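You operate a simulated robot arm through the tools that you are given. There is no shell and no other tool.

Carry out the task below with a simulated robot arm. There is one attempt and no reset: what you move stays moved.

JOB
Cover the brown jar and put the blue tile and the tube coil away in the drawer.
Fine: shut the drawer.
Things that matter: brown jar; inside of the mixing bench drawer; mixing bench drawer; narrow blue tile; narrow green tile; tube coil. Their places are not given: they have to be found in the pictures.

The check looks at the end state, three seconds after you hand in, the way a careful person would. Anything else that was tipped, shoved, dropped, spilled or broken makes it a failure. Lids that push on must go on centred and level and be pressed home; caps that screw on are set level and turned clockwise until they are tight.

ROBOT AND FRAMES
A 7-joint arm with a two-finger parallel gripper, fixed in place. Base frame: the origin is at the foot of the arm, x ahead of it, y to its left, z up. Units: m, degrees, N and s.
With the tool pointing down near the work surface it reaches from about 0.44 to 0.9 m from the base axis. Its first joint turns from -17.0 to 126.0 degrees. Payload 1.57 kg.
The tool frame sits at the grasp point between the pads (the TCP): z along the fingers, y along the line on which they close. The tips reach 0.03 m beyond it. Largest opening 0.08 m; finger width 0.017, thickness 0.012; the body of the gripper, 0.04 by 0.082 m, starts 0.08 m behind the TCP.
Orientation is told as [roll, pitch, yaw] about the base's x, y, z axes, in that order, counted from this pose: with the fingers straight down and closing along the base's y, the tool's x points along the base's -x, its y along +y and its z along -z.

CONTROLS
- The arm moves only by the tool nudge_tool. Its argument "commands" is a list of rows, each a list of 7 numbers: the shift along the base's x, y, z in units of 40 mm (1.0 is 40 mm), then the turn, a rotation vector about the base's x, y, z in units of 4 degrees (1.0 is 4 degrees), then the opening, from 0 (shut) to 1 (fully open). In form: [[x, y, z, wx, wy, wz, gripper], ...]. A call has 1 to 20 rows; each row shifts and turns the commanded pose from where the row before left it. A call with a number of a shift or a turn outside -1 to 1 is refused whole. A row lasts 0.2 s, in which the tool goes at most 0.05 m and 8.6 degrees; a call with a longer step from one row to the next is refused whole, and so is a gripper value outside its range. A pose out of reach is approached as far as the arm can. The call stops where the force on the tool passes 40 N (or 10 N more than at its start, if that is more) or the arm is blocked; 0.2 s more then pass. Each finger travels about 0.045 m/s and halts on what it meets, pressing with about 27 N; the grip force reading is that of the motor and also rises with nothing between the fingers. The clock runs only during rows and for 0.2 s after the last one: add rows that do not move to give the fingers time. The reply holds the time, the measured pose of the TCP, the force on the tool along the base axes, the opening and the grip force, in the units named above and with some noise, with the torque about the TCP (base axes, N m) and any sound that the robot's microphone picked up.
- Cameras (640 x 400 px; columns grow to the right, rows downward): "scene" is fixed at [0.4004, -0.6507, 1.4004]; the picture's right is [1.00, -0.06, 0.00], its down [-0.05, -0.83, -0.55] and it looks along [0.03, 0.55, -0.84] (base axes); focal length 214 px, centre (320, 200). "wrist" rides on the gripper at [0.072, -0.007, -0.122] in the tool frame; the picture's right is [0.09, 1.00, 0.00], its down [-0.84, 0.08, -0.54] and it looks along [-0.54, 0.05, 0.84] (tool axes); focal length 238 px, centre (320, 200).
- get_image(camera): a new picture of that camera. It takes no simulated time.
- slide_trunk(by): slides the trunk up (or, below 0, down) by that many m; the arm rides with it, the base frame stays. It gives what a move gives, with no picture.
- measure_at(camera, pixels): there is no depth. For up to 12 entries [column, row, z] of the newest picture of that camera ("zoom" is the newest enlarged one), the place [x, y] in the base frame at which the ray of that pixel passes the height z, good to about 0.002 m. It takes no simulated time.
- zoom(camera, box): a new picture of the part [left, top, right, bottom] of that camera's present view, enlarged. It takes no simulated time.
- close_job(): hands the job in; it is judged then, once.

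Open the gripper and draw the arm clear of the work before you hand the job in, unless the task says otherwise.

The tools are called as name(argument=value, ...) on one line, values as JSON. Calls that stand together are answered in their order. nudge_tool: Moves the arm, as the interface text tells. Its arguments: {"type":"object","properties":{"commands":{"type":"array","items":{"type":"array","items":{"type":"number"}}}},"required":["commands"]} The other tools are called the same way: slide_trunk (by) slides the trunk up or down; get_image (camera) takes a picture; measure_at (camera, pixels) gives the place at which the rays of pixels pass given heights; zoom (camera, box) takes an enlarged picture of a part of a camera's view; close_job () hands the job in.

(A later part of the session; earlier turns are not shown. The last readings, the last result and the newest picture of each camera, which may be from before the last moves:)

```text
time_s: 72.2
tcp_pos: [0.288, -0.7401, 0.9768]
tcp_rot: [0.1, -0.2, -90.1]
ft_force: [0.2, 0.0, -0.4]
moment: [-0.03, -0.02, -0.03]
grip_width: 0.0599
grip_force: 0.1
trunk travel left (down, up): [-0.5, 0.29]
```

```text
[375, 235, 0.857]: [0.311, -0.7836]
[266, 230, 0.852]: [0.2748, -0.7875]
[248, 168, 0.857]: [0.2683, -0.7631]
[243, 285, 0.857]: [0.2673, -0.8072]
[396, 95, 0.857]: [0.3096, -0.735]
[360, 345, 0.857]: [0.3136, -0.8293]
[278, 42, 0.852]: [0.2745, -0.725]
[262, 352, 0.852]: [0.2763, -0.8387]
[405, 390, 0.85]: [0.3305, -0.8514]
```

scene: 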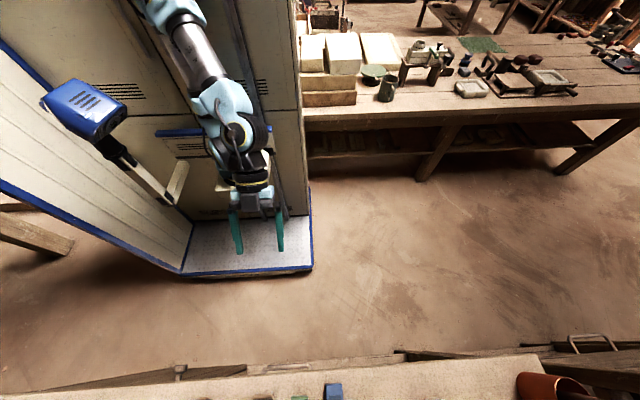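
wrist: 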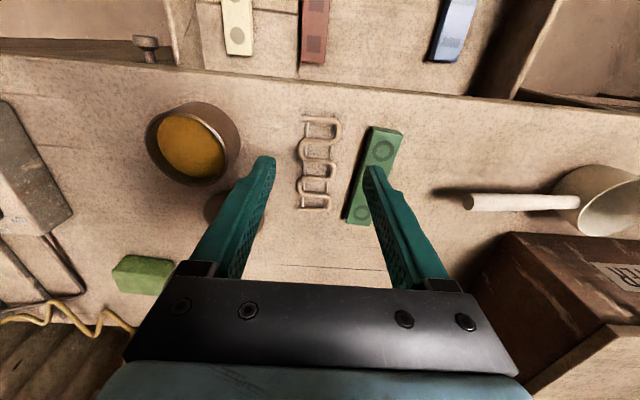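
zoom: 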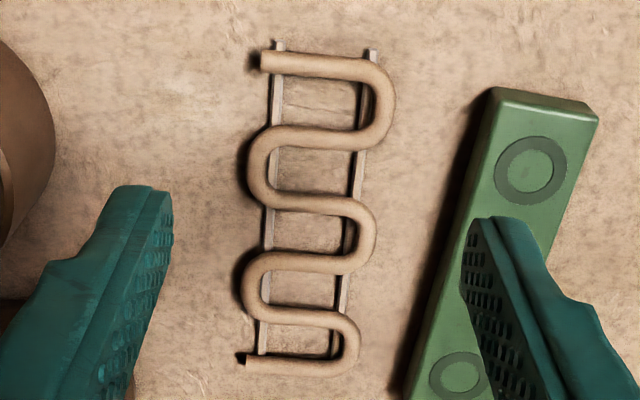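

Grip centre (0.292,-0.7845), opening 50 mm fits between coil and green tile (left edge ≈0.335). I go over it and down to 0.91.

nudge_tool(commands=[[0.05, -0.55, 0, 0, 0, 0, 0.625], [0.05, -0.55, 0, 0, 0, 0, 0.625], [0, 0, -0.6, 0, 0, 0, 0.625], [0, 0, -0.6, 0, 0, 0, 0.625], [0, 0, -0.4, 0, 0, 0, 0.625], [0, 0, 0, 0, 0, 0, 0.625]])

zoom(camera="wrist", box=[220, 60, 420, 260])

measure_at(camera="zoom", pixels=[[320, 200, 0.857]])

```text
time_s: 73.6
tcp_pos: [0.2901, -0.7837, 0.9115]
tcp_rot: [0.0, -0.2, -90.0]
ft_force: [0.5, 0.0, -0.4]
moment: [-0.01, 0.0, -0.01]
grip_width: 0.0498
grip_force: 0.1
trunk travel left (down, up): [-0.5, 0.29]
```

```text
2.00 times, centred on (320, 160) of wrist
```

zoom: 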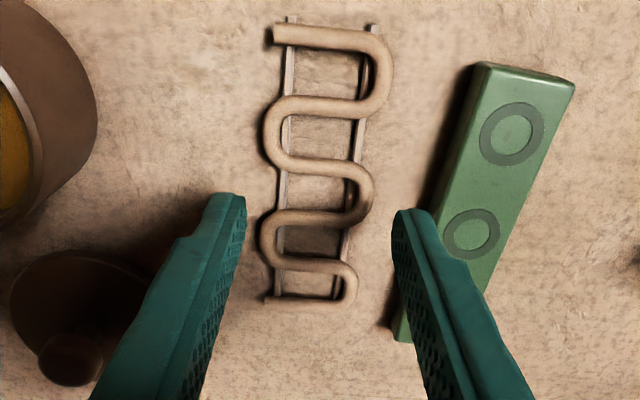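

```text
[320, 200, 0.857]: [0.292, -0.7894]
```

The coil is centred between fingers; I re-measure the key points from this closer view.

measure_at(camera="zoom", pixels=[[374, 195, 0.858], [264, 130, 0.858], [259, 240, 0.858], [283, 185, 0.853], [437, 195, 0.862], [440, 195, 0.85]])

```text
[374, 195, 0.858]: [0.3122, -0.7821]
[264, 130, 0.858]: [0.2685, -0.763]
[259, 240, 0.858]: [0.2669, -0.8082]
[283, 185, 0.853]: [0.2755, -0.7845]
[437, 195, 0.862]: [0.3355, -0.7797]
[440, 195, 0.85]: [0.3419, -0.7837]
```

I shift 3 mm right and descend to TCP ≈0.882.

nudge_tool(commands=[[0.08, 0, -0.2, 0, 0, 0, 0.625], [0, 0, -0.25, 0, 0, 0, 0.625], [0, 0, -0.2, 0, 0, 0, 0.625], [0, 0, -0.07, 0, 0, 0, 0.625], [0, 0, 0, 0, 0, 0, 0.625]])

zoom(camera="wrist", box=[220, 60, 420, 260])

```text
time_s: 74.5
tcp_pos: [0.2941, -0.7842, 0.8954]
tcp_rot: [0.3, -0.9, -90.0]
ft_force: [0.7, 9.7, 18.0]
moment: [0.31, 0.5, -0.27]
grip_width: 0.0504
grip_force: 0.4
trunk travel left (down, up): [-0.5, 0.29]
stopped in row 4: the force on the tool passed its limit at 45 N (the readings are from after the stop); the commanded pose is now the measured one
```

```text
2.00 times, centred on (320, 160) of wrist
```

zoom: 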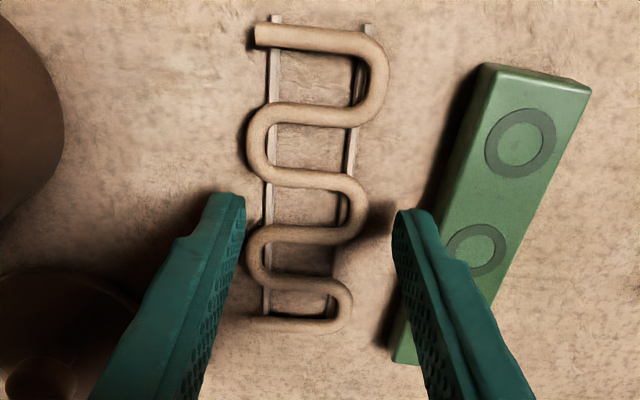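

Stopped: the left finger's corner touched the coil's lower left bend (247,265). I lift 1.2 cm, shift 3 mm left and 4 mm toward +y, and look again.

nudge_tool(commands=[[0, 0, 0.3, 0, 0, 0, 0.64], [-0.08, 0.1, 0, 0, 0, 0, 0.64], [0, 0, 0, 0, 0, 0, 0.64]])

zoom(camera="wrist", box=[220, 60, 420, 260])

measure_at(camera="zoom", pixels=[[320, 200, 0.86]])

```text
time_s: 75.3
tcp_pos: [0.292, -0.7818, 0.9044]
tcp_rot: [0.2, -0.8, -90.0]
ft_force: [-0.2, -0.4, 0.4]
moment: [0.0, 0.0, -0.01]
grip_width: 0.0513
grip_force: 0.0
trunk travel left (down, up): [-0.5, 0.29]
```

```text
2.00 times, centred on (320, 160) of wrist
```

zoom: 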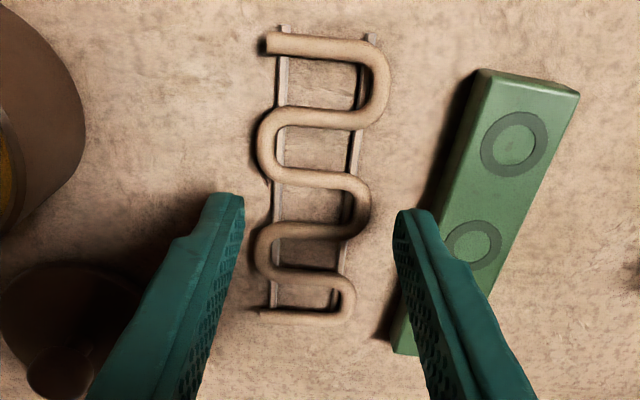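

```text
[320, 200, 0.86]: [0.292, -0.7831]
```

I measure the coil anew after the touch.

measure_at(camera="zoom", pixels=[[371, 205, 0.86], [257, 142, 0.86], [254, 255, 0.86], [388, 80, 0.86], [355, 295, 0.86], [274, 200, 0.853], [442, 190, 0.865], [266, 42, 0.86], [262, 318, 0.86]])

```text
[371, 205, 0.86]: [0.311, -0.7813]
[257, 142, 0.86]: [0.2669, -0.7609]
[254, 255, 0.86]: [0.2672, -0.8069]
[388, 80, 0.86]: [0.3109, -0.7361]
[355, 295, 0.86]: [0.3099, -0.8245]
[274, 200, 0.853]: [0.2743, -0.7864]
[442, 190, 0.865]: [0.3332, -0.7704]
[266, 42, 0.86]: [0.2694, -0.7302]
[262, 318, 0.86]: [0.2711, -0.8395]
```

Target is now (0.291,-0.783), opening 54 mm so both fingers pass outside the coil. I level the tool and descend to 0.884.

nudge_tool(commands=[[-0.02, -0.03, 0, 0.2, 0.05, 0, 0.675], [0, 0, 0, 0, 0, 0, 0.675], [0, 0, -0.15, 0, 0, 0, 0.675], [0, 0, -0.1, 0, 0, 0, 0.675]])

zoom(camera="wrist", box=[220, 60, 420, 260])

```text
time_s: 76.3
tcp_pos: [0.2906, -0.7825, 0.8958]
tcp_rot: [0.1, 0.2, -90.0]
ft_force: [0.0, -0.7, -0.6]
moment: [-0.01, -0.02, 0.0]
grip_width: 0.0543
grip_force: 0.1
trunk travel left (down, up): [-0.5, 0.29]
```

```text
2.00 times, centred on (320, 160) of wrist
```

zoom: 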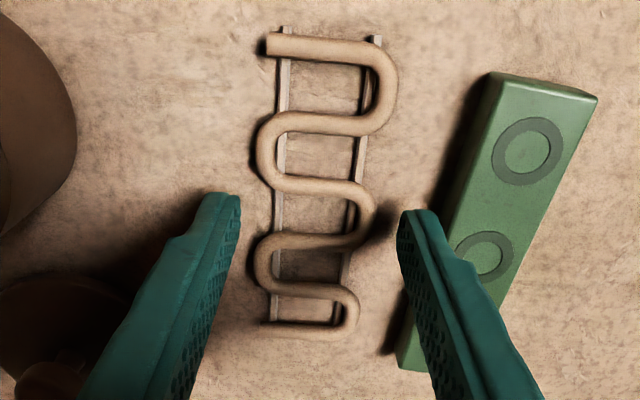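

No contact now, coil well inside the fingers. I go down 12 mm more in small steps.

nudge_tool(commands=[[0, 0, -0.1, 0, 0, 0, 0.675], [0, 0, -0.1, 0, 0, 0, 0.675], [0, 0, -0.1, 0, 0, 0, 0.675], [0, 0, -0.03, 0, 0, 0, 0.675], [0, 0, 0, 0, 0, 0, 0.675]])

zoom(camera="wrist", box=[220, 60, 420, 260])

```text
time_s: 77.5
tcp_pos: [0.2889, -0.7837, 0.8819]
tcp_rot: [0.0, 0.2, -90.0]
ft_force: [-0.3, -0.2, 0.0]
moment: [0.02, 0.01, 0.02]
grip_width: 0.0541
grip_force: 0.1
trunk travel left (down, up): [-0.5, 0.29]
```

```text
2.00 times, centred on (320, 160) of wrist
```

zoom: 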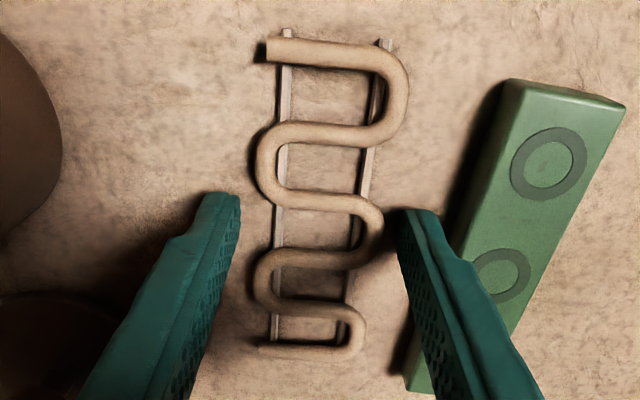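

Tips are beside the coil just above the bench, no contact force. I close gently.

nudge_tool(commands=[[0, 0, 0, 0, 0, 0, 0.55], [0, 0, 0, 0, 0, 0, 0.4], [0, 0, 0, 0, 0, 0, 0.2], [0, 0, 0, 0, 0, 0, 0], [0, 0, 0, 0, 0, 0, 0]])

zoom(camera="wrist", box=[220, 60, 420, 260])

```text
time_s: 78.7
tcp_pos: [0.2894, -0.7838, 0.8811]
tcp_rot: [0.0, 0.1, -90.0]
ft_force: [-0.5, -0.2, 0.0]
moment: [-0.02, 0.02, -0.01]
grip_width: 0.0445
grip_force: 27.3
trunk travel left (down, up): [-0.5, 0.29]
```

```text
2.00 times, centred on (320, 160) of wrist
```

zoom: 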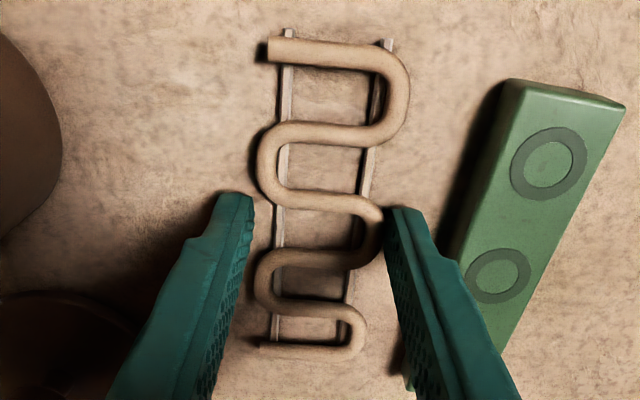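

Gripped at 44.5 mm (the full width). I lift slowly.

nudge_tool(commands=[[0, 0, 0.06, 0, 0, 0, 0], [0, 0, 0.06, 0, 0, 0, 0], [0, 0, 0.08, 0, 0, 0, 0], [0, 0, 0.1, 0, 0, 0, 0], [0, 0, 0.1, 0, 0, 0, 0], [0, 0, 0.1, 0, 0, 0, 0]])

get_image(camera="wrist")

```text
time_s: 80.1
tcp_pos: [0.2903, -0.7833, 0.9023]
tcp_rot: [0.0, 0.1, -90.0]
ft_force: [-0.8, -2.0, 0.5]
moment: [-0.05, 0.06, 0.03]
grip_width: 0.0446
grip_force: 27.0
trunk travel left (down, up): [-0.5, 0.29]
```

```text
taken
```

wrist: 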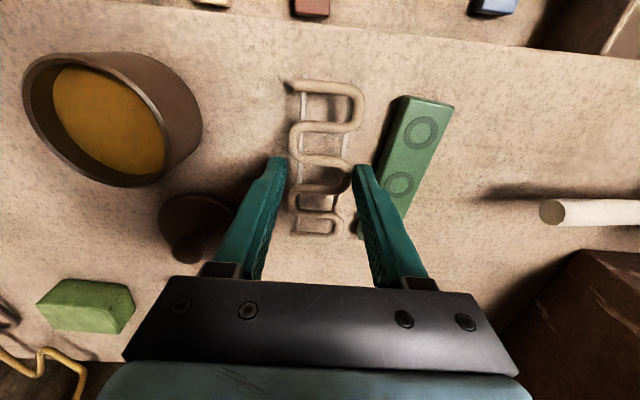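

The coil is held. I raise it to 0.97 and carry it to the gap between red and blue tiles at (0.364,-0.615).

nudge_tool(commands=[[0, 0, 0.3, 0, 0, 0, 0], [0, 0, 0.4, 0, 0, 0, 0], [0, 0, 0.5, 0, 0, 0, 0], [0, 0, 0.5, 0, 0, 0, 0], [0.2, 0.46, 0, 0, 0, 0, 0], [0.2, 0.46, 0, 0, 0, 0, 0], [0.2, 0.46, 0, 0, 0, 0, 0], [0.2, 0.46, 0, 0, 0, 0, 0], [0.2, 0.46, 0, 0, 0, 0, 0], [0.2, 0.46, 0, 0, 0, 0, 0], [0.2, 0.46, 0, 0, 0, 0, 0], [0.2, 0.46, 0, 0, 0, 0, 0], [0.24, 0.5, 0, 0, 0, 0, 0], [0, 0, 0, 0, 0, 0, 0]])

get_image(camera="wrist")

zoom(camera="scene", box=[160, 300, 480, 400])

```text
time_s: 83.1
tcp_pos: [0.3644, -0.617, 0.969]
tcp_rot: [-0.1, 0.1, -90.1]
ft_force: [1.2, 0.2, -0.9]
moment: [-0.01, 0.0, -0.02]
grip_width: 0.0446
grip_force: 27.1
trunk travel left (down, up): [-0.5, 0.29]
```

```text
taken
```

wrist: 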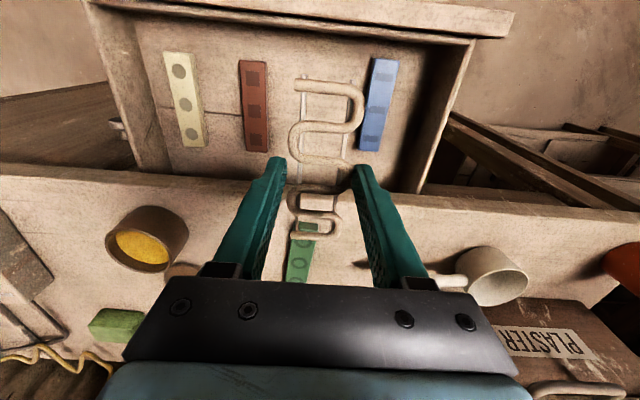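

```text
2.00 times, centred on (320, 350) of scene
```

zoom: 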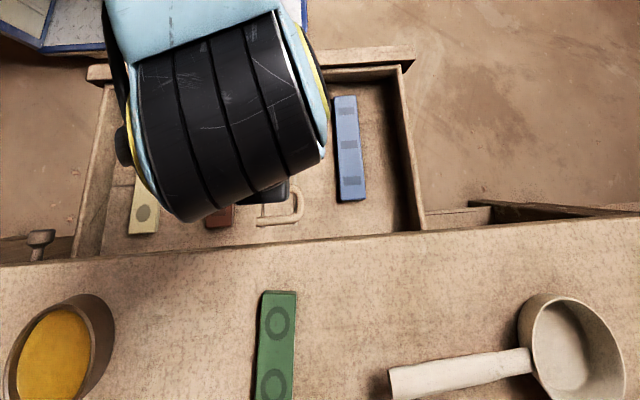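

Coil is above its spot. I lower to ≈0.785 and look.

nudge_tool(commands=[[0, 0.05, -0.5, 0, 0, 0, 0], [0, 0, -0.5, 0, 0, 0, 0], [0, 0, -0.5, 0, 0, 0, 0], [0, 0, -0.5, 0, 0, 0, 0], [0, 0, -0.5, 0, 0, 0, 0], [0, 0, -0.5, 0, 0, 0, 0], [0, 0, -0.5, 0, 0, 0, 0], [0, 0, -0.5, 0, 0, 0, 0], [0, 0, -0.5, 0, 0, 0, 0], [0, 0, 0, 0, 0, 0, 0]])

get_image(camera="wrist")

```text
time_s: 85.3
tcp_pos: [0.3647, -0.6127, 0.7865]
tcp_rot: [0.0, 0.1, -90.0]
ft_force: [-0.5, -0.4, 0.4]
moment: [0.02, -0.03, 0.02]
grip_width: 0.0448
grip_force: 27.1
trunk travel left (down, up): [-0.5, 0.29]
```

```text
taken
```

wrist: 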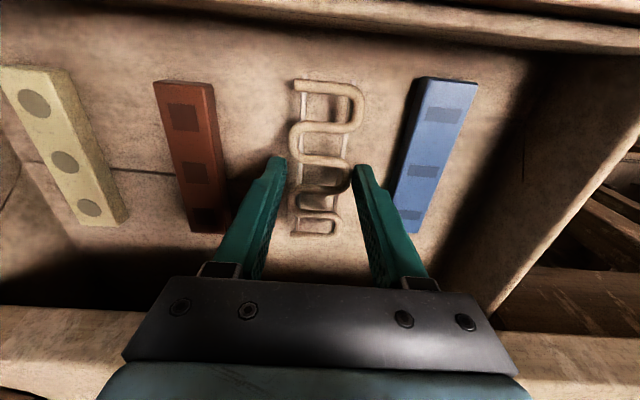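

Room on both sides; I shift 3 mm left and lower slowly to the floor.

nudge_tool(commands=[[-0.07, 0, -0.15, 0, 0, 0, 0], [0, 0, -0.15, 0, 0, 0, 0], [0, 0, -0.08, 0, 0, 0, 0], [0, 0, -0.06, 0, 0, 0, 0], [0, 0, 0, 0, 0, 0, 0]])

```text
time_s: 86.5
tcp_pos: [0.3618, -0.6155, 0.7715]
tcp_rot: [0.0, 0.1, -90.0]
ft_force: [0.5, 0.0, -0.3]
moment: [0.01, 0.02, 0.0]
grip_width: 0.0445
grip_force: 26.8
trunk travel left (down, up): [-0.5, 0.29]
```

Free at 0.7715; the floor should be met near 0.766. I go down in 1.5 mm steps.

nudge_tool(commands=[[0, 0, -0.04, 0, 0, 0, 0], [0, 0, -0.04, 0, 0, 0, 0], [0, 0, -0.04, 0, 0, 0, 0], [0, 0, 0, 0, 0, 0, 0]])

```text
time_s: 87.5
tcp_pos: [0.3609, -0.6153, 0.7673]
tcp_rot: [0.0, 0.1, -90.1]
ft_force: [0.1, 0.2, -0.4]
moment: [0.01, 0.0, -0.02]
grip_width: 0.0448
grip_force: 27.4
trunk travel left (down, up): [-0.5, 0.29]
```

Not touching yet; a few more small steps.

nudge_tool(commands=[[0, 0, -0.04, 0, 0, 0, 0], [0, 0, -0.04, 0, 0, 0, 0], [0, 0, 0, 0, 0, 0, 0]])

get_image(camera="wrist")

```text
time_s: 88.3
tcp_pos: [0.3613, -0.6139, 0.7664]
tcp_rot: [0.0, -0.3, -90.2]
ft_force: [-0.9, -0.2, 38.5]
moment: [0.06, 0.12, 0.0]
grip_width: 0.0449
grip_force: 27.3
trunk travel left (down, up): [-0.5, 0.29]
```

```text
taken
```

wrist: 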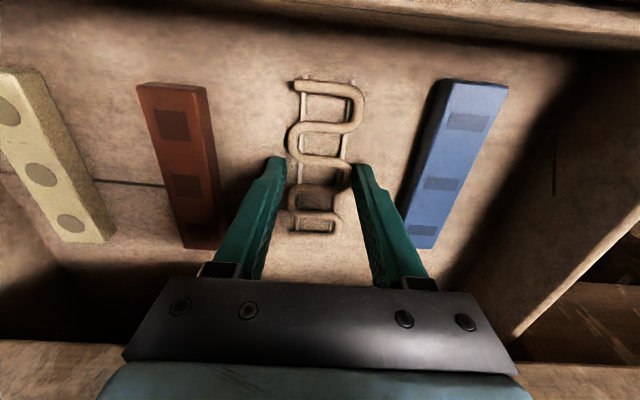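

The coil is on the floor (38 N). I ease 3 mm, open to 57 mm and rise.

nudge_tool(commands=[[0, 0, 0.07, 0, 0, 0, 0], [0, 0, 0, 0, 0, 0, 0.65], [0, 0, 0, 0, 0, 0, 0.7], [0, 0, 0, 0, 0, 0, 0.7], [0, 0, 0.25, 0, 0, 0, 0.7], [0, 0, 0.5, 0, 0, 0, 0.7], [0, 0, 0.9, 0, 0, 0, 0.7], [0, 0, 0.9, 0, 0, 0, 0.7], [0, 0, 0.9, 0, 0, 0, 0.7], [0, 0, 0.9, 0, 0, 0, 0.7], [0, 0, 0.9, 0, 0, 0, 0.7]])

get_image(camera="wrist")

```text
time_s: 90.7
tcp_pos: [0.3613, -0.6154, 0.9768]
tcp_rot: [-0.1, 0.0, -90.0]
ft_force: [0.9, 0.4, 0.2]
moment: [-0.03, -0.01, 0.01]
grip_width: 0.0559
grip_force: 0.0
trunk travel left (down, up): [-0.5, 0.29]
```

```text
taken
```

wrist: 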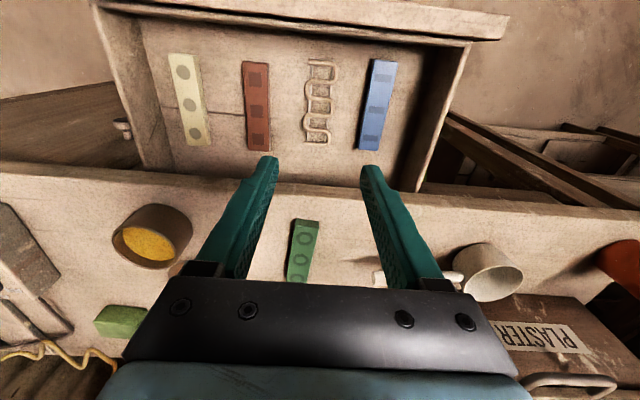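

Both things are in the drawer. Now the lid: I move toward it, to about (0.17,-0.80) at z 1.02.

nudge_tool(commands=[[-0.2, 0, 0.6, 0, 0, 0, 0.7], [-0.56, -0.58, 0.5, 0, 0, 0, 0.7], [-0.56, -0.58, 0, 0, 0, 0, 0.7], [-0.56, -0.58, 0, 0, 0, 0, 0.7], [-0.56, -0.58, 0, 0, 0, 0, 0.7], [-0.56, -0.58, 0, 0, 0, 0, 0.7], [-0.56, -0.58, 0, 0, 0, 0, 0.7], [-0.56, -0.58, 0, 0, 0, 0, 0.7], [-0.56, -0.58, 0, 0, 0, 0, 0.7], [0, 0, 0, 0, 0, 0, 0.7]])

get_image(camera="wrist")

zoom(camera="wrist", box=[200, 40, 440, 240])

```text
time_s: 92.9
tcp_pos: [0.1734, -0.8002, 1.0195]
tcp_rot: [0.0, 0.1, -90.1]
ft_force: [0.8, -0.4, 0.4]
moment: [0.0, 0.01, -0.03]
grip_width: 0.056
grip_force: 0.1
trunk travel left (down, up): [-0.5, 0.29]
```

```text
taken
```

wrist: 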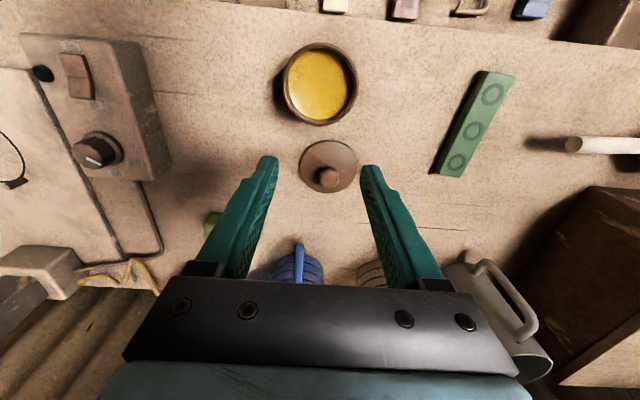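

```text
2.00 times, centred on (320, 140) of wrist
```

zoom: 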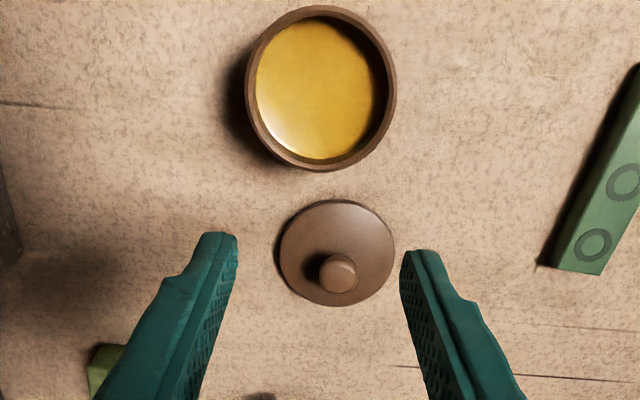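

Clear view: jar rim centre at zoom (321,88), lid disc (336,253) with knob (339,272). I measure them at various heights, and the jar in the scene view for its rim height.

measure_at(camera="zoom", pixels=[[245, 88, 0.9], [397, 88, 0.9], [321, 5, 0.9], [321, 172, 0.9], [321, 88, 0.88], [321, 88, 0.92], [278, 253, 0.857], [395, 253, 0.857], [336, 200, 0.857], [336, 306, 0.857], [339, 272, 0.875], [339, 272, 0.865]])

zoom(camera="scene", box=[100, 390, 300, 400])

```text
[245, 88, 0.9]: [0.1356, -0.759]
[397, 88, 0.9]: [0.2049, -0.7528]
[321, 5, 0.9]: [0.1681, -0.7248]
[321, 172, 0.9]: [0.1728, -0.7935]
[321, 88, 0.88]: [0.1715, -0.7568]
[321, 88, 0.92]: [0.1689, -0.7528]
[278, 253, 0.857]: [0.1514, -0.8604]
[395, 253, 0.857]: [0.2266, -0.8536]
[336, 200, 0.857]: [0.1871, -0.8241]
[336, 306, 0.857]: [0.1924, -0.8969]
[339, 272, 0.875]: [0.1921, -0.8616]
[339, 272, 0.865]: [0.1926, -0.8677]
```

```text
3.20 times, centred on (200, 395) of scene
```

zoom: 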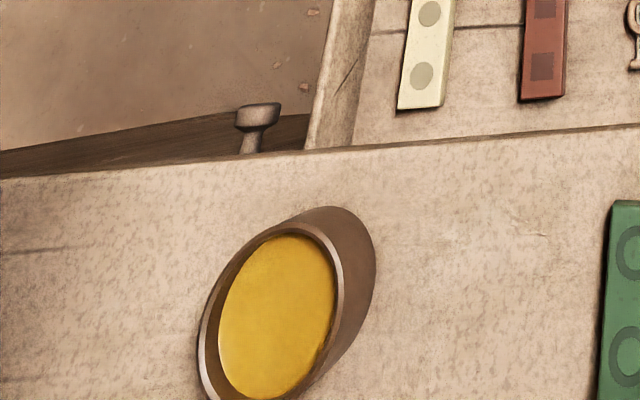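

I take a 2x scene view that holds the whole jar and lid to triangulate the rim height.

zoom(camera="scene", box=[60, 390, 360, 400])

```text
2.13 times, centred on (210, 395) of scene
```

zoom: 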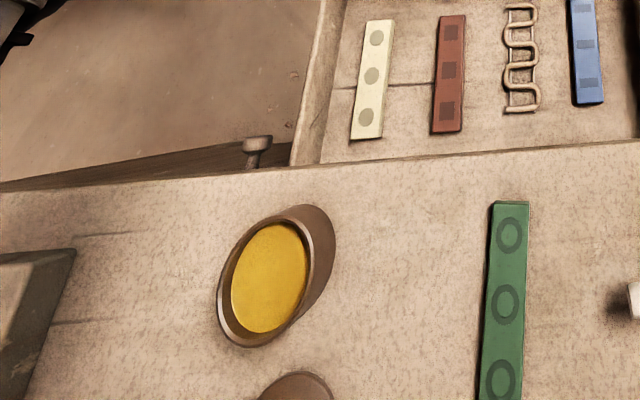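

Rim centre in this view ≈(265,283). I compare positions with the wrist's to get the height.

measure_at(camera="zoom", pixels=[[265, 283, 0.88], [265, 283, 0.9], [265, 283, 0.92], [265, 283, 0.94], [217, 300, 0.91], [313, 262, 0.91], [290, 219, 0.91], [243, 347, 0.91]])

zoom(camera="wrist", box=[260, 20, 380, 140])

```text
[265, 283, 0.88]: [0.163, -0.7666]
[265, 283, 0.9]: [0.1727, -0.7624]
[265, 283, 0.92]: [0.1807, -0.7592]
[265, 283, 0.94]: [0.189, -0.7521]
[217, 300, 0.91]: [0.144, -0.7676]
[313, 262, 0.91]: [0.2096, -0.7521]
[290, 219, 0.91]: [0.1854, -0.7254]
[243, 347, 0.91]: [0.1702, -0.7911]
```

```text
3.33 times, centred on (320, 80) of wrist
```

zoom: 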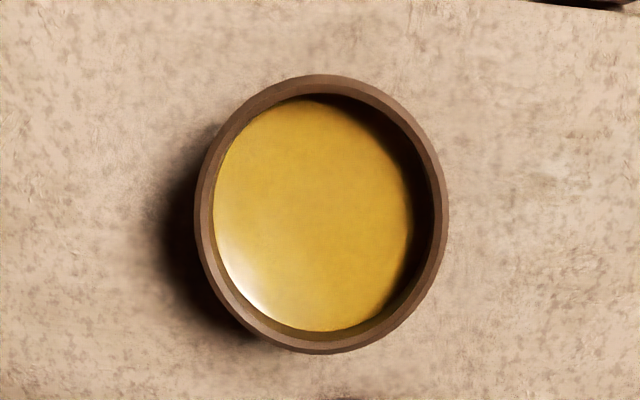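

The rays meet at rim z≈0.895, centre ≈(0.170,-0.760), outer ø ≈ 71 mm; lid ø ≈ 74 mm at (0.190,-0.860) with a ~22 mm knob. I move over the lid and look closer.

measure_at(camera="zoom", pixels=[[194, 214, 0.895], [449, 214, 0.895], [321, 74, 0.895], [321, 354, 0.895], [321.5, 214, 0.895]])

nudge_tool(commands=[[0.2, -0.5, -0.3, 0, 0, 0, 0.55], [0.22, -0.5, -0.3, 0, 0, 0, 0.55], [0, -0.5, -0.4, 0, 0, 0, 0.55], [0, 0, 0, 0, 0, 0, 0.55]])

get_image(camera="wrist")

zoom(camera="wrist", box=[230, 60, 410, 220])

```text
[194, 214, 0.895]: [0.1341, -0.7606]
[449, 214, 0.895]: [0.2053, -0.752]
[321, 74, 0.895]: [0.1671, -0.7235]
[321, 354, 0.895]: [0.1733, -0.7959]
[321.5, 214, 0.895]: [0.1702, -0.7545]
```

```text
time_s: 93.9
tcp_pos: [0.1871, -0.8419, 0.9727]
tcp_rot: [-0.1, 0.0, -90.1]
ft_force: [1.1, -0.2, 0.2]
moment: [-0.02, 0.01, 0.01]
grip_width: 0.044
grip_force: 0.1
out of reach, approached as far as the arm can: row 2, 3
trunk travel left (down, up): [-0.5, 0.29]
```

```text
taken
```

wrist: 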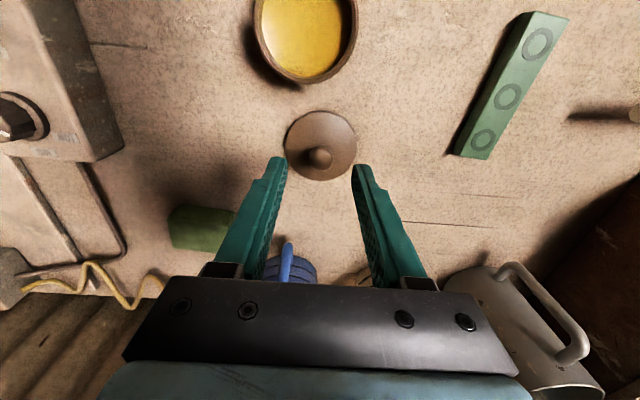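

```text
2.50 times, centred on (320, 140) of wrist
```

zoom: 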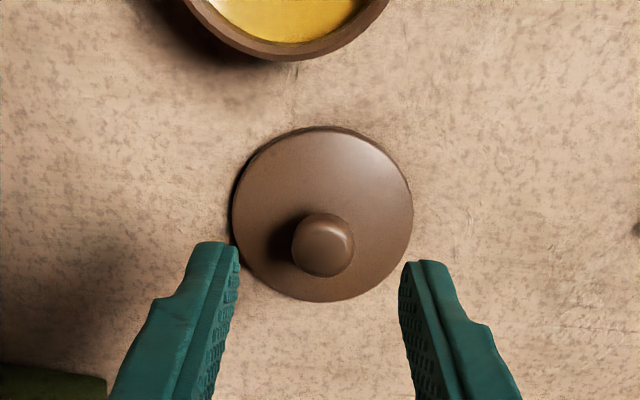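

Reach ended at y=-0.842 at this height. I measure the lid and knob here, then try lower heights, where the reach may differ.

measure_at(camera="zoom", pixels=[[232, 214, 0.858], [413, 214, 0.858], [322, 127, 0.858], [322, 302, 0.858], [323, 240, 0.88], [323, 240, 0.87], [292, 245, 0.875], [354, 245, 0.875]])

nudge_tool(commands=[[0, 0, -0.6, 0, 0, 0, 0.55], [0, 0, -0.4, 0, 0, 0, 0.55], [0, -0.25, 0, 0, 0, 0, 0.55], [0, -0.2, 0, 0, 0, 0, 0.55]])

```text
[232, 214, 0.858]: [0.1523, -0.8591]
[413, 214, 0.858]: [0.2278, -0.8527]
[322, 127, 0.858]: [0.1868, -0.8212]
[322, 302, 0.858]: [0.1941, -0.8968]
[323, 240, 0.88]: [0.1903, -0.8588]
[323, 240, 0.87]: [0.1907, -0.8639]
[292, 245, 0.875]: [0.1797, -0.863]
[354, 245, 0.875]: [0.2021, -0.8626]
```

```text
time_s: 94.9
tcp_pos: [0.1869, -0.8562, 0.9319]
tcp_rot: [0.0, 0.1, -90.1]
ft_force: [0.1, -0.2, -0.4]
moment: [0.02, -0.01, -0.01]
grip_width: 0.0441
grip_force: 0.0
out of reach, approached as far as the arm can: row 4
trunk travel left (down, up): [-0.5, 0.29]
```

At z 0.93 it reaches y=-0.856; lower is better. Lid centre is (0.190,-0.859). I descend to 0.90 while correcting x and y.

nudge_tool(commands=[[0.08, 0, -0.4, 0, 0, 0, 0.55], [0, -0.1, -0.35, 0, 0, 0, 0.55], [0, 0, 0, 0, 0, 0, 0.55]])

zoom(camera="wrist", box=[230, 60, 410, 220])

```text
time_s: 95.7
tcp_pos: [0.1906, -0.8609, 0.9027]
tcp_rot: [0.1, 0.0, -90.1]
ft_force: [-1.0, -1.2, 0.2]
moment: [-0.01, 0.03, 0.06]
grip_width: 0.044
grip_force: 0.1
trunk travel left (down, up): [-0.5, 0.29]
```

```text
2.50 times, centred on (320, 140) of wrist
```

zoom: 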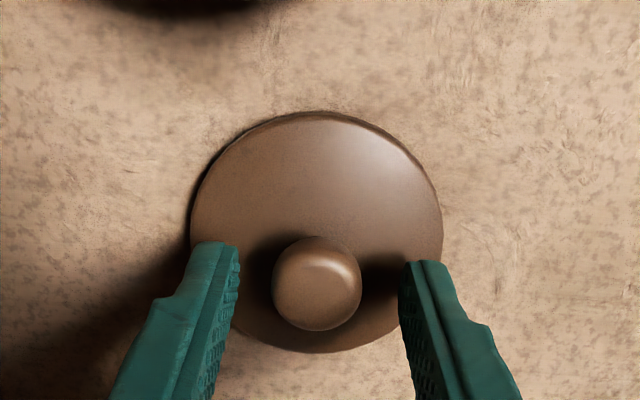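

Well centred on the knob (318,283). I go down in 2 mm steps watching for contact with the disc.

nudge_tool(commands=[[0, 0, -0.06, 0, 0, 0, 0.55], [0, 0, -0.06, 0, 0, 0, 0.55], [0, 0, -0.06, 0, 0, 0, 0.55], [0, 0, 0, 0, 0, 0, 0.55]])

```text
time_s: 96.7
tcp_pos: [0.192, -0.8603, 0.8953]
tcp_rot: [-0.1, 0.2, -90.0]
ft_force: [1.1, -0.6, 0.3]
moment: [0.0, 0.0, -0.01]
grip_width: 0.0441
grip_force: 0.0
trunk travel left (down, up): [-0.5, 0.29]
```

No contact at 0.895. Two more small steps.

nudge_tool(commands=[[-0.03, 0, -0.04, 0, 0, 0, 0.55], [0, 0, -0.04, 0, 0, 0, 0.55], [0, 0, 0, 0, 0, 0, 0.55]])

zoom(camera="wrist", box=[230, 60, 410, 220])

```text
time_s: 97.5
tcp_pos: [0.1883, -0.8621, 0.8929]
tcp_rot: [0.0, 0.1, -90.1]
ft_force: [-0.4, 0.5, -0.7]
moment: [-0.02, -0.03, 0.01]
grip_width: 0.0441
grip_force: 0.1
trunk travel left (down, up): [-0.5, 0.29]
```

```text
2.50 times, centred on (320, 140) of wrist
```

zoom: 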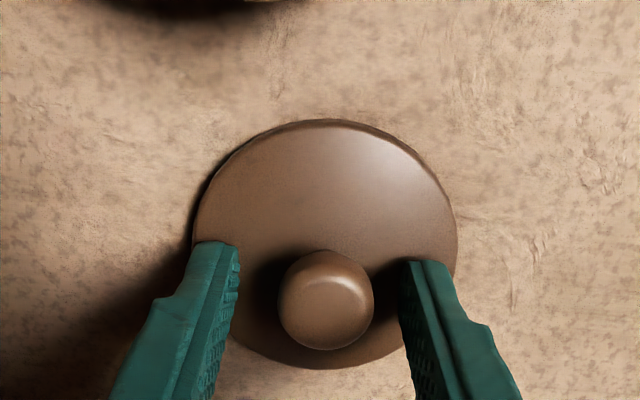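

Knob between fingers, 1.5 mm right of centre. I shift that and close on the knob.

nudge_tool(commands=[[0.04, 0, 0, 0, 0, 0, 0.55], [0, 0, 0, 0, 0, 0, 0.4], [0, 0, 0, 0, 0, 0, 0.2], [0, 0, 0, 0, 0, 0, 0], [0, 0, 0, 0, 0, 0, 0]])

zoom(camera="wrist", box=[230, 60, 410, 220])

```text
time_s: 98.7
tcp_pos: [0.1906, -0.863, 0.8928]
tcp_rot: [0.0, 0.1, -90.0]
ft_force: [-0.4, -0.2, -0.3]
moment: [0.0, -0.01, -0.01]
grip_width: 0.0223
grip_force: 26.8
trunk travel left (down, up): [-0.5, 0.29]
```

```text
2.50 times, centred on (320, 140) of wrist
```

zoom: 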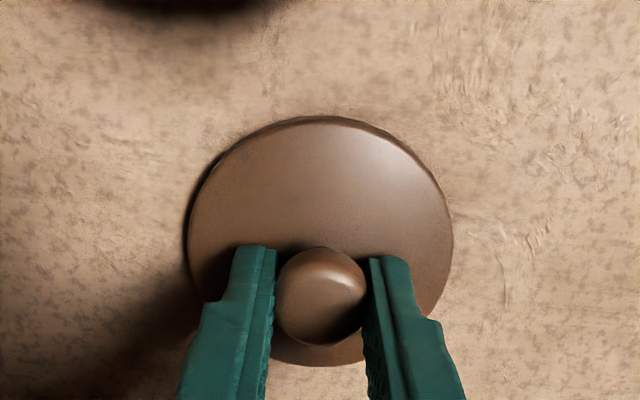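

Gripped at 22.3 mm. I measure the disc now to know its centre relative to the tool.

measure_at(camera="zoom", pixels=[[187, 235, 0.858], [453, 235, 0.858], [322, 117, 0.858], [322, 366, 0.858], [322, 117, 0.854], [322, 366, 0.854], [322, 296, 0.878]])

nudge_tool(commands=[[0, 0, 0.08, 0, 0, 0, 0], [0, 0, 0.1, 0, 0, 0, 0], [0, 0, 0.12, 0, 0, 0, 0], [0, 0, 0.15, 0, 0, 0, 0], [0, 0, 0, 0, 0, 0, 0]])

get_image(camera="wrist")

zoom(camera="wrist", box=[230, 60, 410, 220])

```text
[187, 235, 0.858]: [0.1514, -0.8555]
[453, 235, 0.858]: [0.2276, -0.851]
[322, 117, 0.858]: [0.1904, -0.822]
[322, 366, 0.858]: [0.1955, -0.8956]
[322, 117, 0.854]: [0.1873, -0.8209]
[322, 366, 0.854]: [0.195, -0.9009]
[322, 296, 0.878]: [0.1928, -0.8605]
```

```text
time_s: 99.9
tcp_pos: [0.1899, -0.8622, 0.9117]
tcp_rot: [0.1, 0.1, -90.0]
ft_force: [0.1, -0.4, -1.2]
moment: [-0.02, -0.02, 0.02]
grip_width: 0.0222
grip_force: 26.8
trunk travel left (down, up): [-0.5, 0.29]
```

```text
taken
```

wrist: 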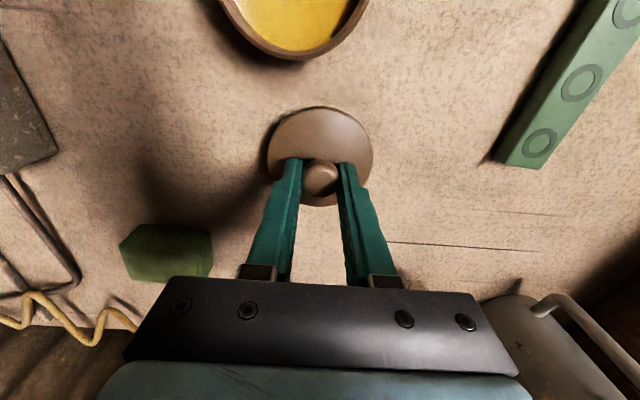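

```text
2.50 times, centred on (320, 140) of wrist
```

zoom: 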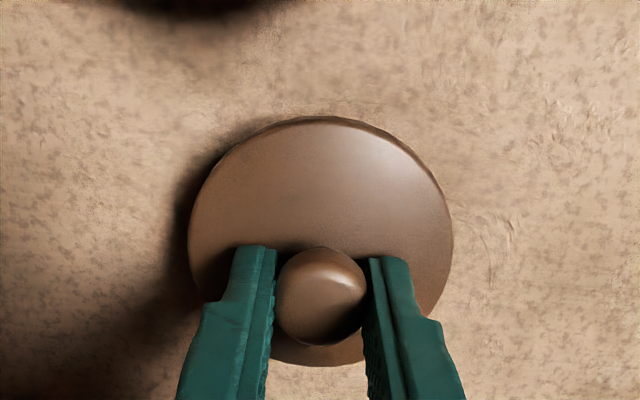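

The lid hangs level and unchanged. Its centre is ~3 mm +y of the TCP. I raise it to 0.965 and carry it over the jar, to TCP (0.170,-0.763).

nudge_tool(commands=[[0, 0.15, 0.4, 0, 0, 0, 0], [0, 0.2, 0.4, 0, 0, 0, 0], [0, 0.2, 0.4, 0, 0, 0, 0], [-0.1, 0.4, 0.15, 0, 0, 0, 0], [-0.1, 0.4, 0, 0, 0, 0, 0], [-0.1, 0.4, 0, 0, 0, 0, 0], [-0.1, 0.4, 0, 0, 0, 0, 0], [-0.1, 0.33, 0, 0, 0, 0, 0], [0, 0, 0, 0, 0, 0, 0]])

get_image(camera="wrist")

zoom(camera="scene", box=[60, 390, 360, 400])

```text
time_s: 101.9
tcp_pos: [0.1717, -0.7638, 0.9639]
tcp_rot: [0.0, 0.2, -90.0]
ft_force: [0.3, 0.8, -1.1]
moment: [-0.01, -0.04, -0.02]
grip_width: 0.0225
grip_force: 26.9
trunk travel left (down, up): [-0.5, 0.29]
```

```text
taken
```

wrist: 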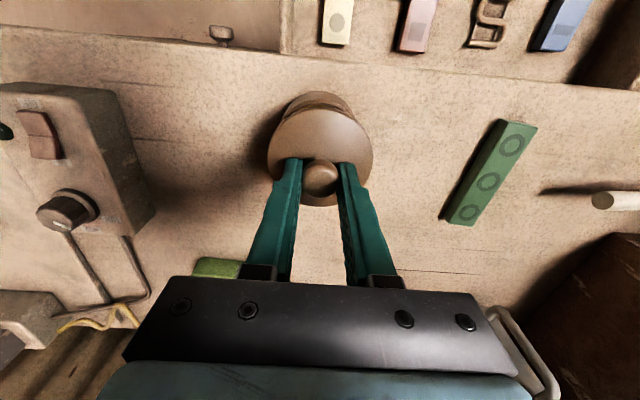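

```text
2.13 times, centred on (210, 395) of scene
```

zoom: 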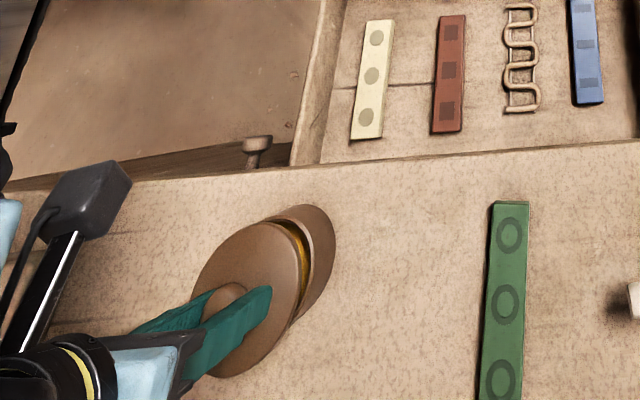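

The lid is above the jar, 2.5 cm up. I lower 2 cm and compare lid and rim edges in both views.

nudge_tool(commands=[[-0.03, 0, -0.2, 0, 0, 0, 0], [0, 0, -0.2, 0, 0, 0, 0], [0, 0, -0.1, 0, 0, 0, 0], [0, 0, 0, 0, 0, 0, 0]])

zoom(camera="wrist", box=[230, 60, 410, 220])

zoom(camera="scene", box=[140, 390, 300, 400])

```text
time_s: 102.9
tcp_pos: [0.1714, -0.7627, 0.9446]
tcp_rot: [0.0, 0.1, -90.1]
ft_force: [0.2, -0.8, -1.4]
moment: [0.01, -0.05, 0.0]
grip_width: 0.0224
grip_force: 27.0
trunk travel left (down, up): [-0.5, 0.29]
```

```text
2.50 times, centred on (320, 140) of wrist
```

zoom: 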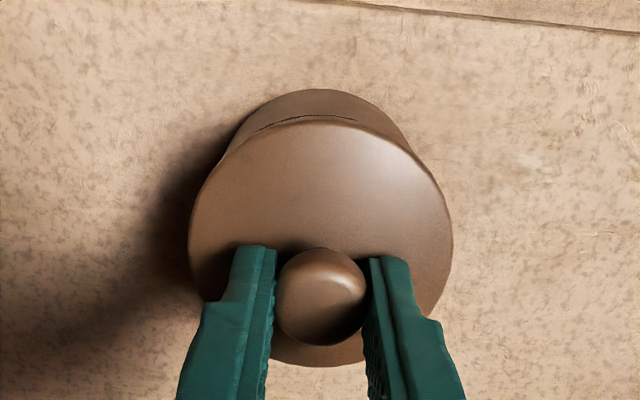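

```text
4.00 times, centred on (220, 395) of scene
```

zoom: 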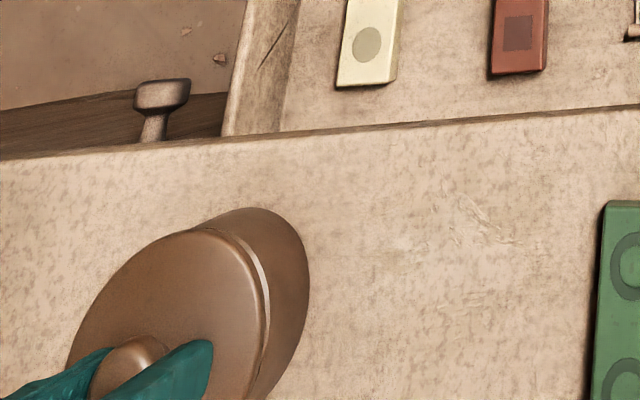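

I measure where the rim's far edge (dark arc near row 113) and the lid's edges are now.

zoom(camera="wrist", box=[270, 80, 370, 150])

measure_at(camera="zoom", pixels=[[320, 200, 0.895]])

```text
5.71 times, centred on (320, 115) of wrist
```

zoom: 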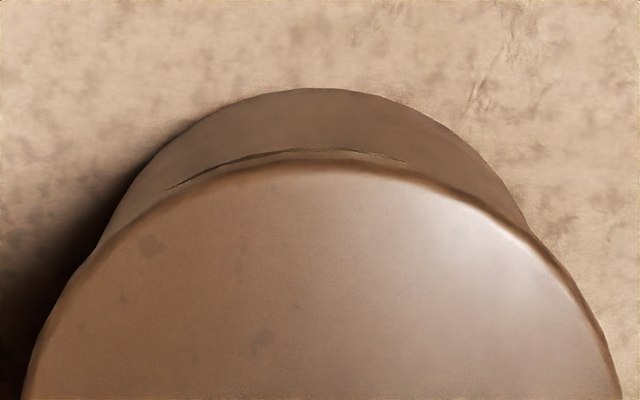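

```text
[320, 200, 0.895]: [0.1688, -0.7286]
```

I measure the arc, outline and side edges of the jar in this zoom.

measure_at(camera="zoom", pixels=[[320, 149, 0.895], [310, 88, 0.85], [310, 88, 0.895], [100, 240, 0.895], [530, 225, 0.895], [320, 160, 0.91], [320, 160, 0.905], [25, 390, 0.908], [618, 390, 0.908]])

```text
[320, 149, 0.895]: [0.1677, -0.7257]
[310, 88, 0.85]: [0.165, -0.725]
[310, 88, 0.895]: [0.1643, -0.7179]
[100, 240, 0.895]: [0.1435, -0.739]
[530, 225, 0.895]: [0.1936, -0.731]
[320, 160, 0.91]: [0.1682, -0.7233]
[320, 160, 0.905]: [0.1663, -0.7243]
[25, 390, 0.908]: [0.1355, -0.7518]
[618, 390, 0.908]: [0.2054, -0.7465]
```

Lid centre ≈(0.1705,-0.7605), jar centre ≈(0.170,-0.760): aligned within ~1 mm. I lower slowly, watching the force.

nudge_tool(commands=[[0, 0, -0.05, 0, 0, 0, 0], [0, 0, -0.05, 0, 0, 0, 0], [0, 0, -0.05, 0, 0, 0, 0], [0, 0, 0, 0, 0, 0, 0]])

```text
time_s: 103.9
tcp_pos: [0.1705, -0.7622, 0.9383]
tcp_rot: [0.0, 0.1, -90.0]
ft_force: [0.7, -0.4, -0.3]
moment: [-0.02, 0.01, 0.0]
grip_width: 0.0224
grip_force: 27.4
trunk travel left (down, up): [-0.5, 0.29]
```

Free at 0.938. I go on in 1.2 mm steps.

nudge_tool(commands=[[0, 0, -0.03, 0, 0, 0, 0], [0, 0, -0.03, 0, 0, 0, 0], [0, 0, -0.03, 0, 0, 0, 0], [0, 0, 0, 0, 0, 0, 0]])

zoom(camera="wrist", box=[270, 80, 370, 150])

```text
time_s: 104.9
tcp_pos: [0.17, -0.7639, 0.9353]
tcp_rot: [0.0, 0.2, -90.0]
ft_force: [0.5, -0.3, -0.6]
moment: [-0.01, 0.03, -0.04]
grip_width: 0.022
grip_force: 26.9
trunk travel left (down, up): [-0.5, 0.29]
```

```text
5.71 times, centred on (320, 115) of wrist
```

zoom: 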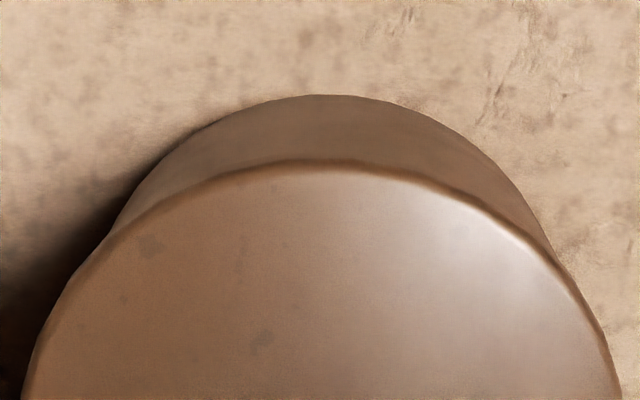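

The lid is almost at the rim and symmetric over the jar. I continue down.

nudge_tool(commands=[[0, 0, -0.03, 0, 0, 0, 0], [0, 0, -0.03, 0, 0, 0, 0], [0, 0, -0.03, 0, 0, 0, 0], [0, 0, 0, 0, 0, 0, 0]])

```text
time_s: 105.9
tcp_pos: [0.1704, -0.7621, 0.9344]
tcp_rot: [0.0, -0.2, -90.0]
ft_force: [2.0, -2.6, 26.3]
moment: [0.18, -0.07, 0.02]
grip_width: 0.0225
grip_force: 27.5
trunk travel left (down, up): [-0.5, 0.29]
```

Contact at 0.934 with 26 N. I look at how the lid sits before pressing.

zoom(camera="wrist", box=[270, 80, 370, 150])

zoom(camera="scene", box=[140, 390, 300, 400])

zoom(camera="wrist", box=[230, 60, 410, 220])

```text
5.71 times, centred on (320, 115) of wrist
```

zoom: 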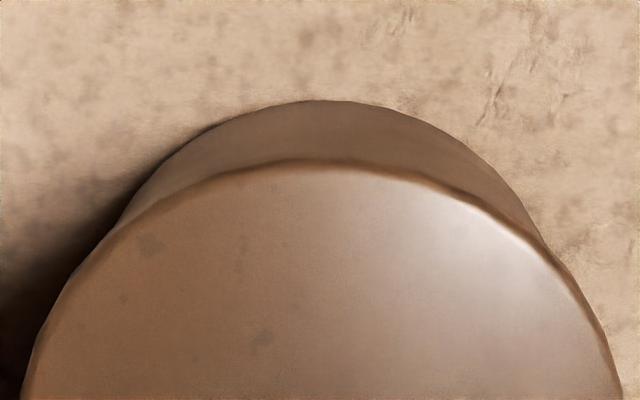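

```text
4.00 times, centred on (220, 395) of scene
```

zoom: 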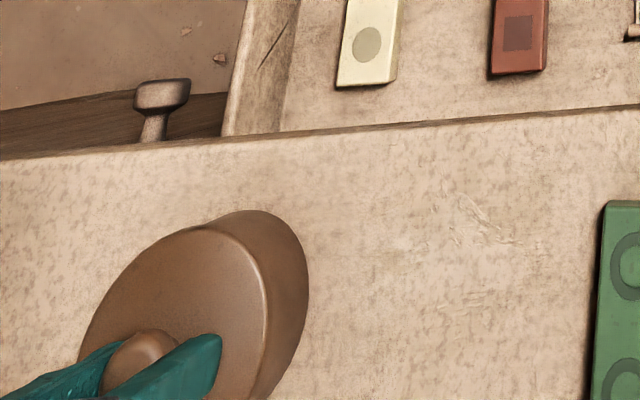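

```text
2.50 times, centred on (320, 140) of wrist
```

zoom: 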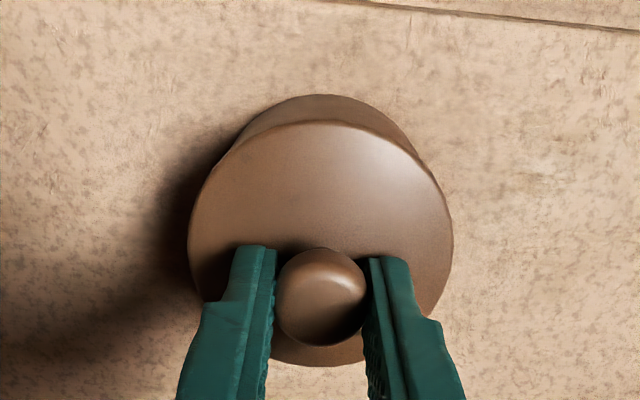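

Centred and level. I press further down in tiny steps, up to the stop limit, listening for it to go home.

nudge_tool(commands=[[0, 0, -0.025, 0, 0, 0, 0], [0, 0, -0.025, 0, 0, 0, 0], [0, 0, 0, 0, 0, 0, 0]])

```text
time_s: 106.5
tcp_pos: [0.169, -0.7627, 0.9334]
tcp_rot: [0.0, -0.4, -90.2]
ft_force: [-0.4, 2.5, 12.3]
moment: [0.49, 0.01, 0.0]
grip_width: 0.0224
grip_force: 27.3
trunk travel left (down, up): [-0.5, 0.29]
stopped in row 2: the force on the tool passed its limit at 42 N (the readings are from after the stop); the commanded pose is now the measured one
```

It reached 42 N without moving more. I release the knob, rise and inspect the seating.

nudge_tool(commands=[[0, 0, 0, 0, 0, 0, 0.4], [0, 0, 0, 0, 0, 0, 0.5], [0, 0, 0, 0, 0, 0, 0.5], [0, 0, 0.3, 0, 0, 0, 0.5], [0, 0.3, 0.5, 0, 0, 0, 0.5], [0, 0.5, 0.5, 0, 0, 0, 0.5], [0, 0.5, 0.5, 0, 0, 0, 0.5], [0, 0, 0, 0, 0, 0, 0.5]])

get_image(camera="wrist")

zoom(camera="scene", box=[60, 390, 360, 400])

```text
time_s: 108.3
tcp_pos: [0.1707, -0.7134, 1.0037]
tcp_rot: [-0.1, -0.3, -90.1]
ft_force: [-0.8, 0.0, 0.7]
moment: [-0.01, 0.01, 0.0]
grip_width: 0.04
grip_force: 0.0
trunk travel left (down, up): [-0.5, 0.29]
heard: snap
```

```text
taken
```

wrist: 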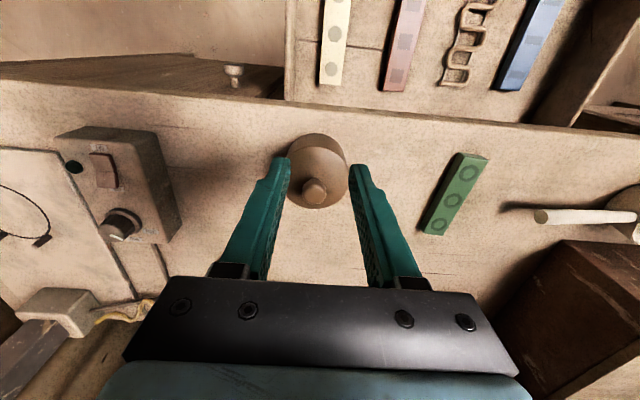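

```text
2.13 times, centred on (210, 395) of scene
```

zoom: 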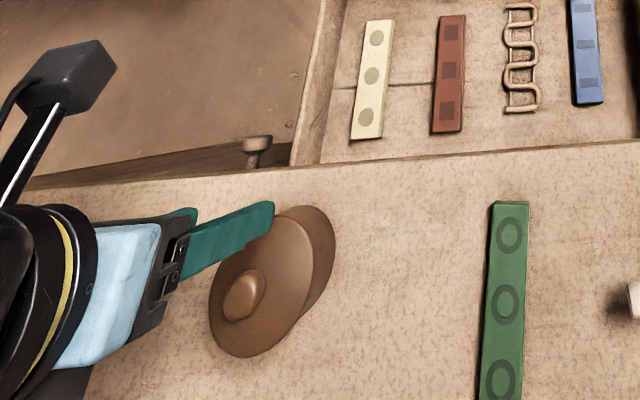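

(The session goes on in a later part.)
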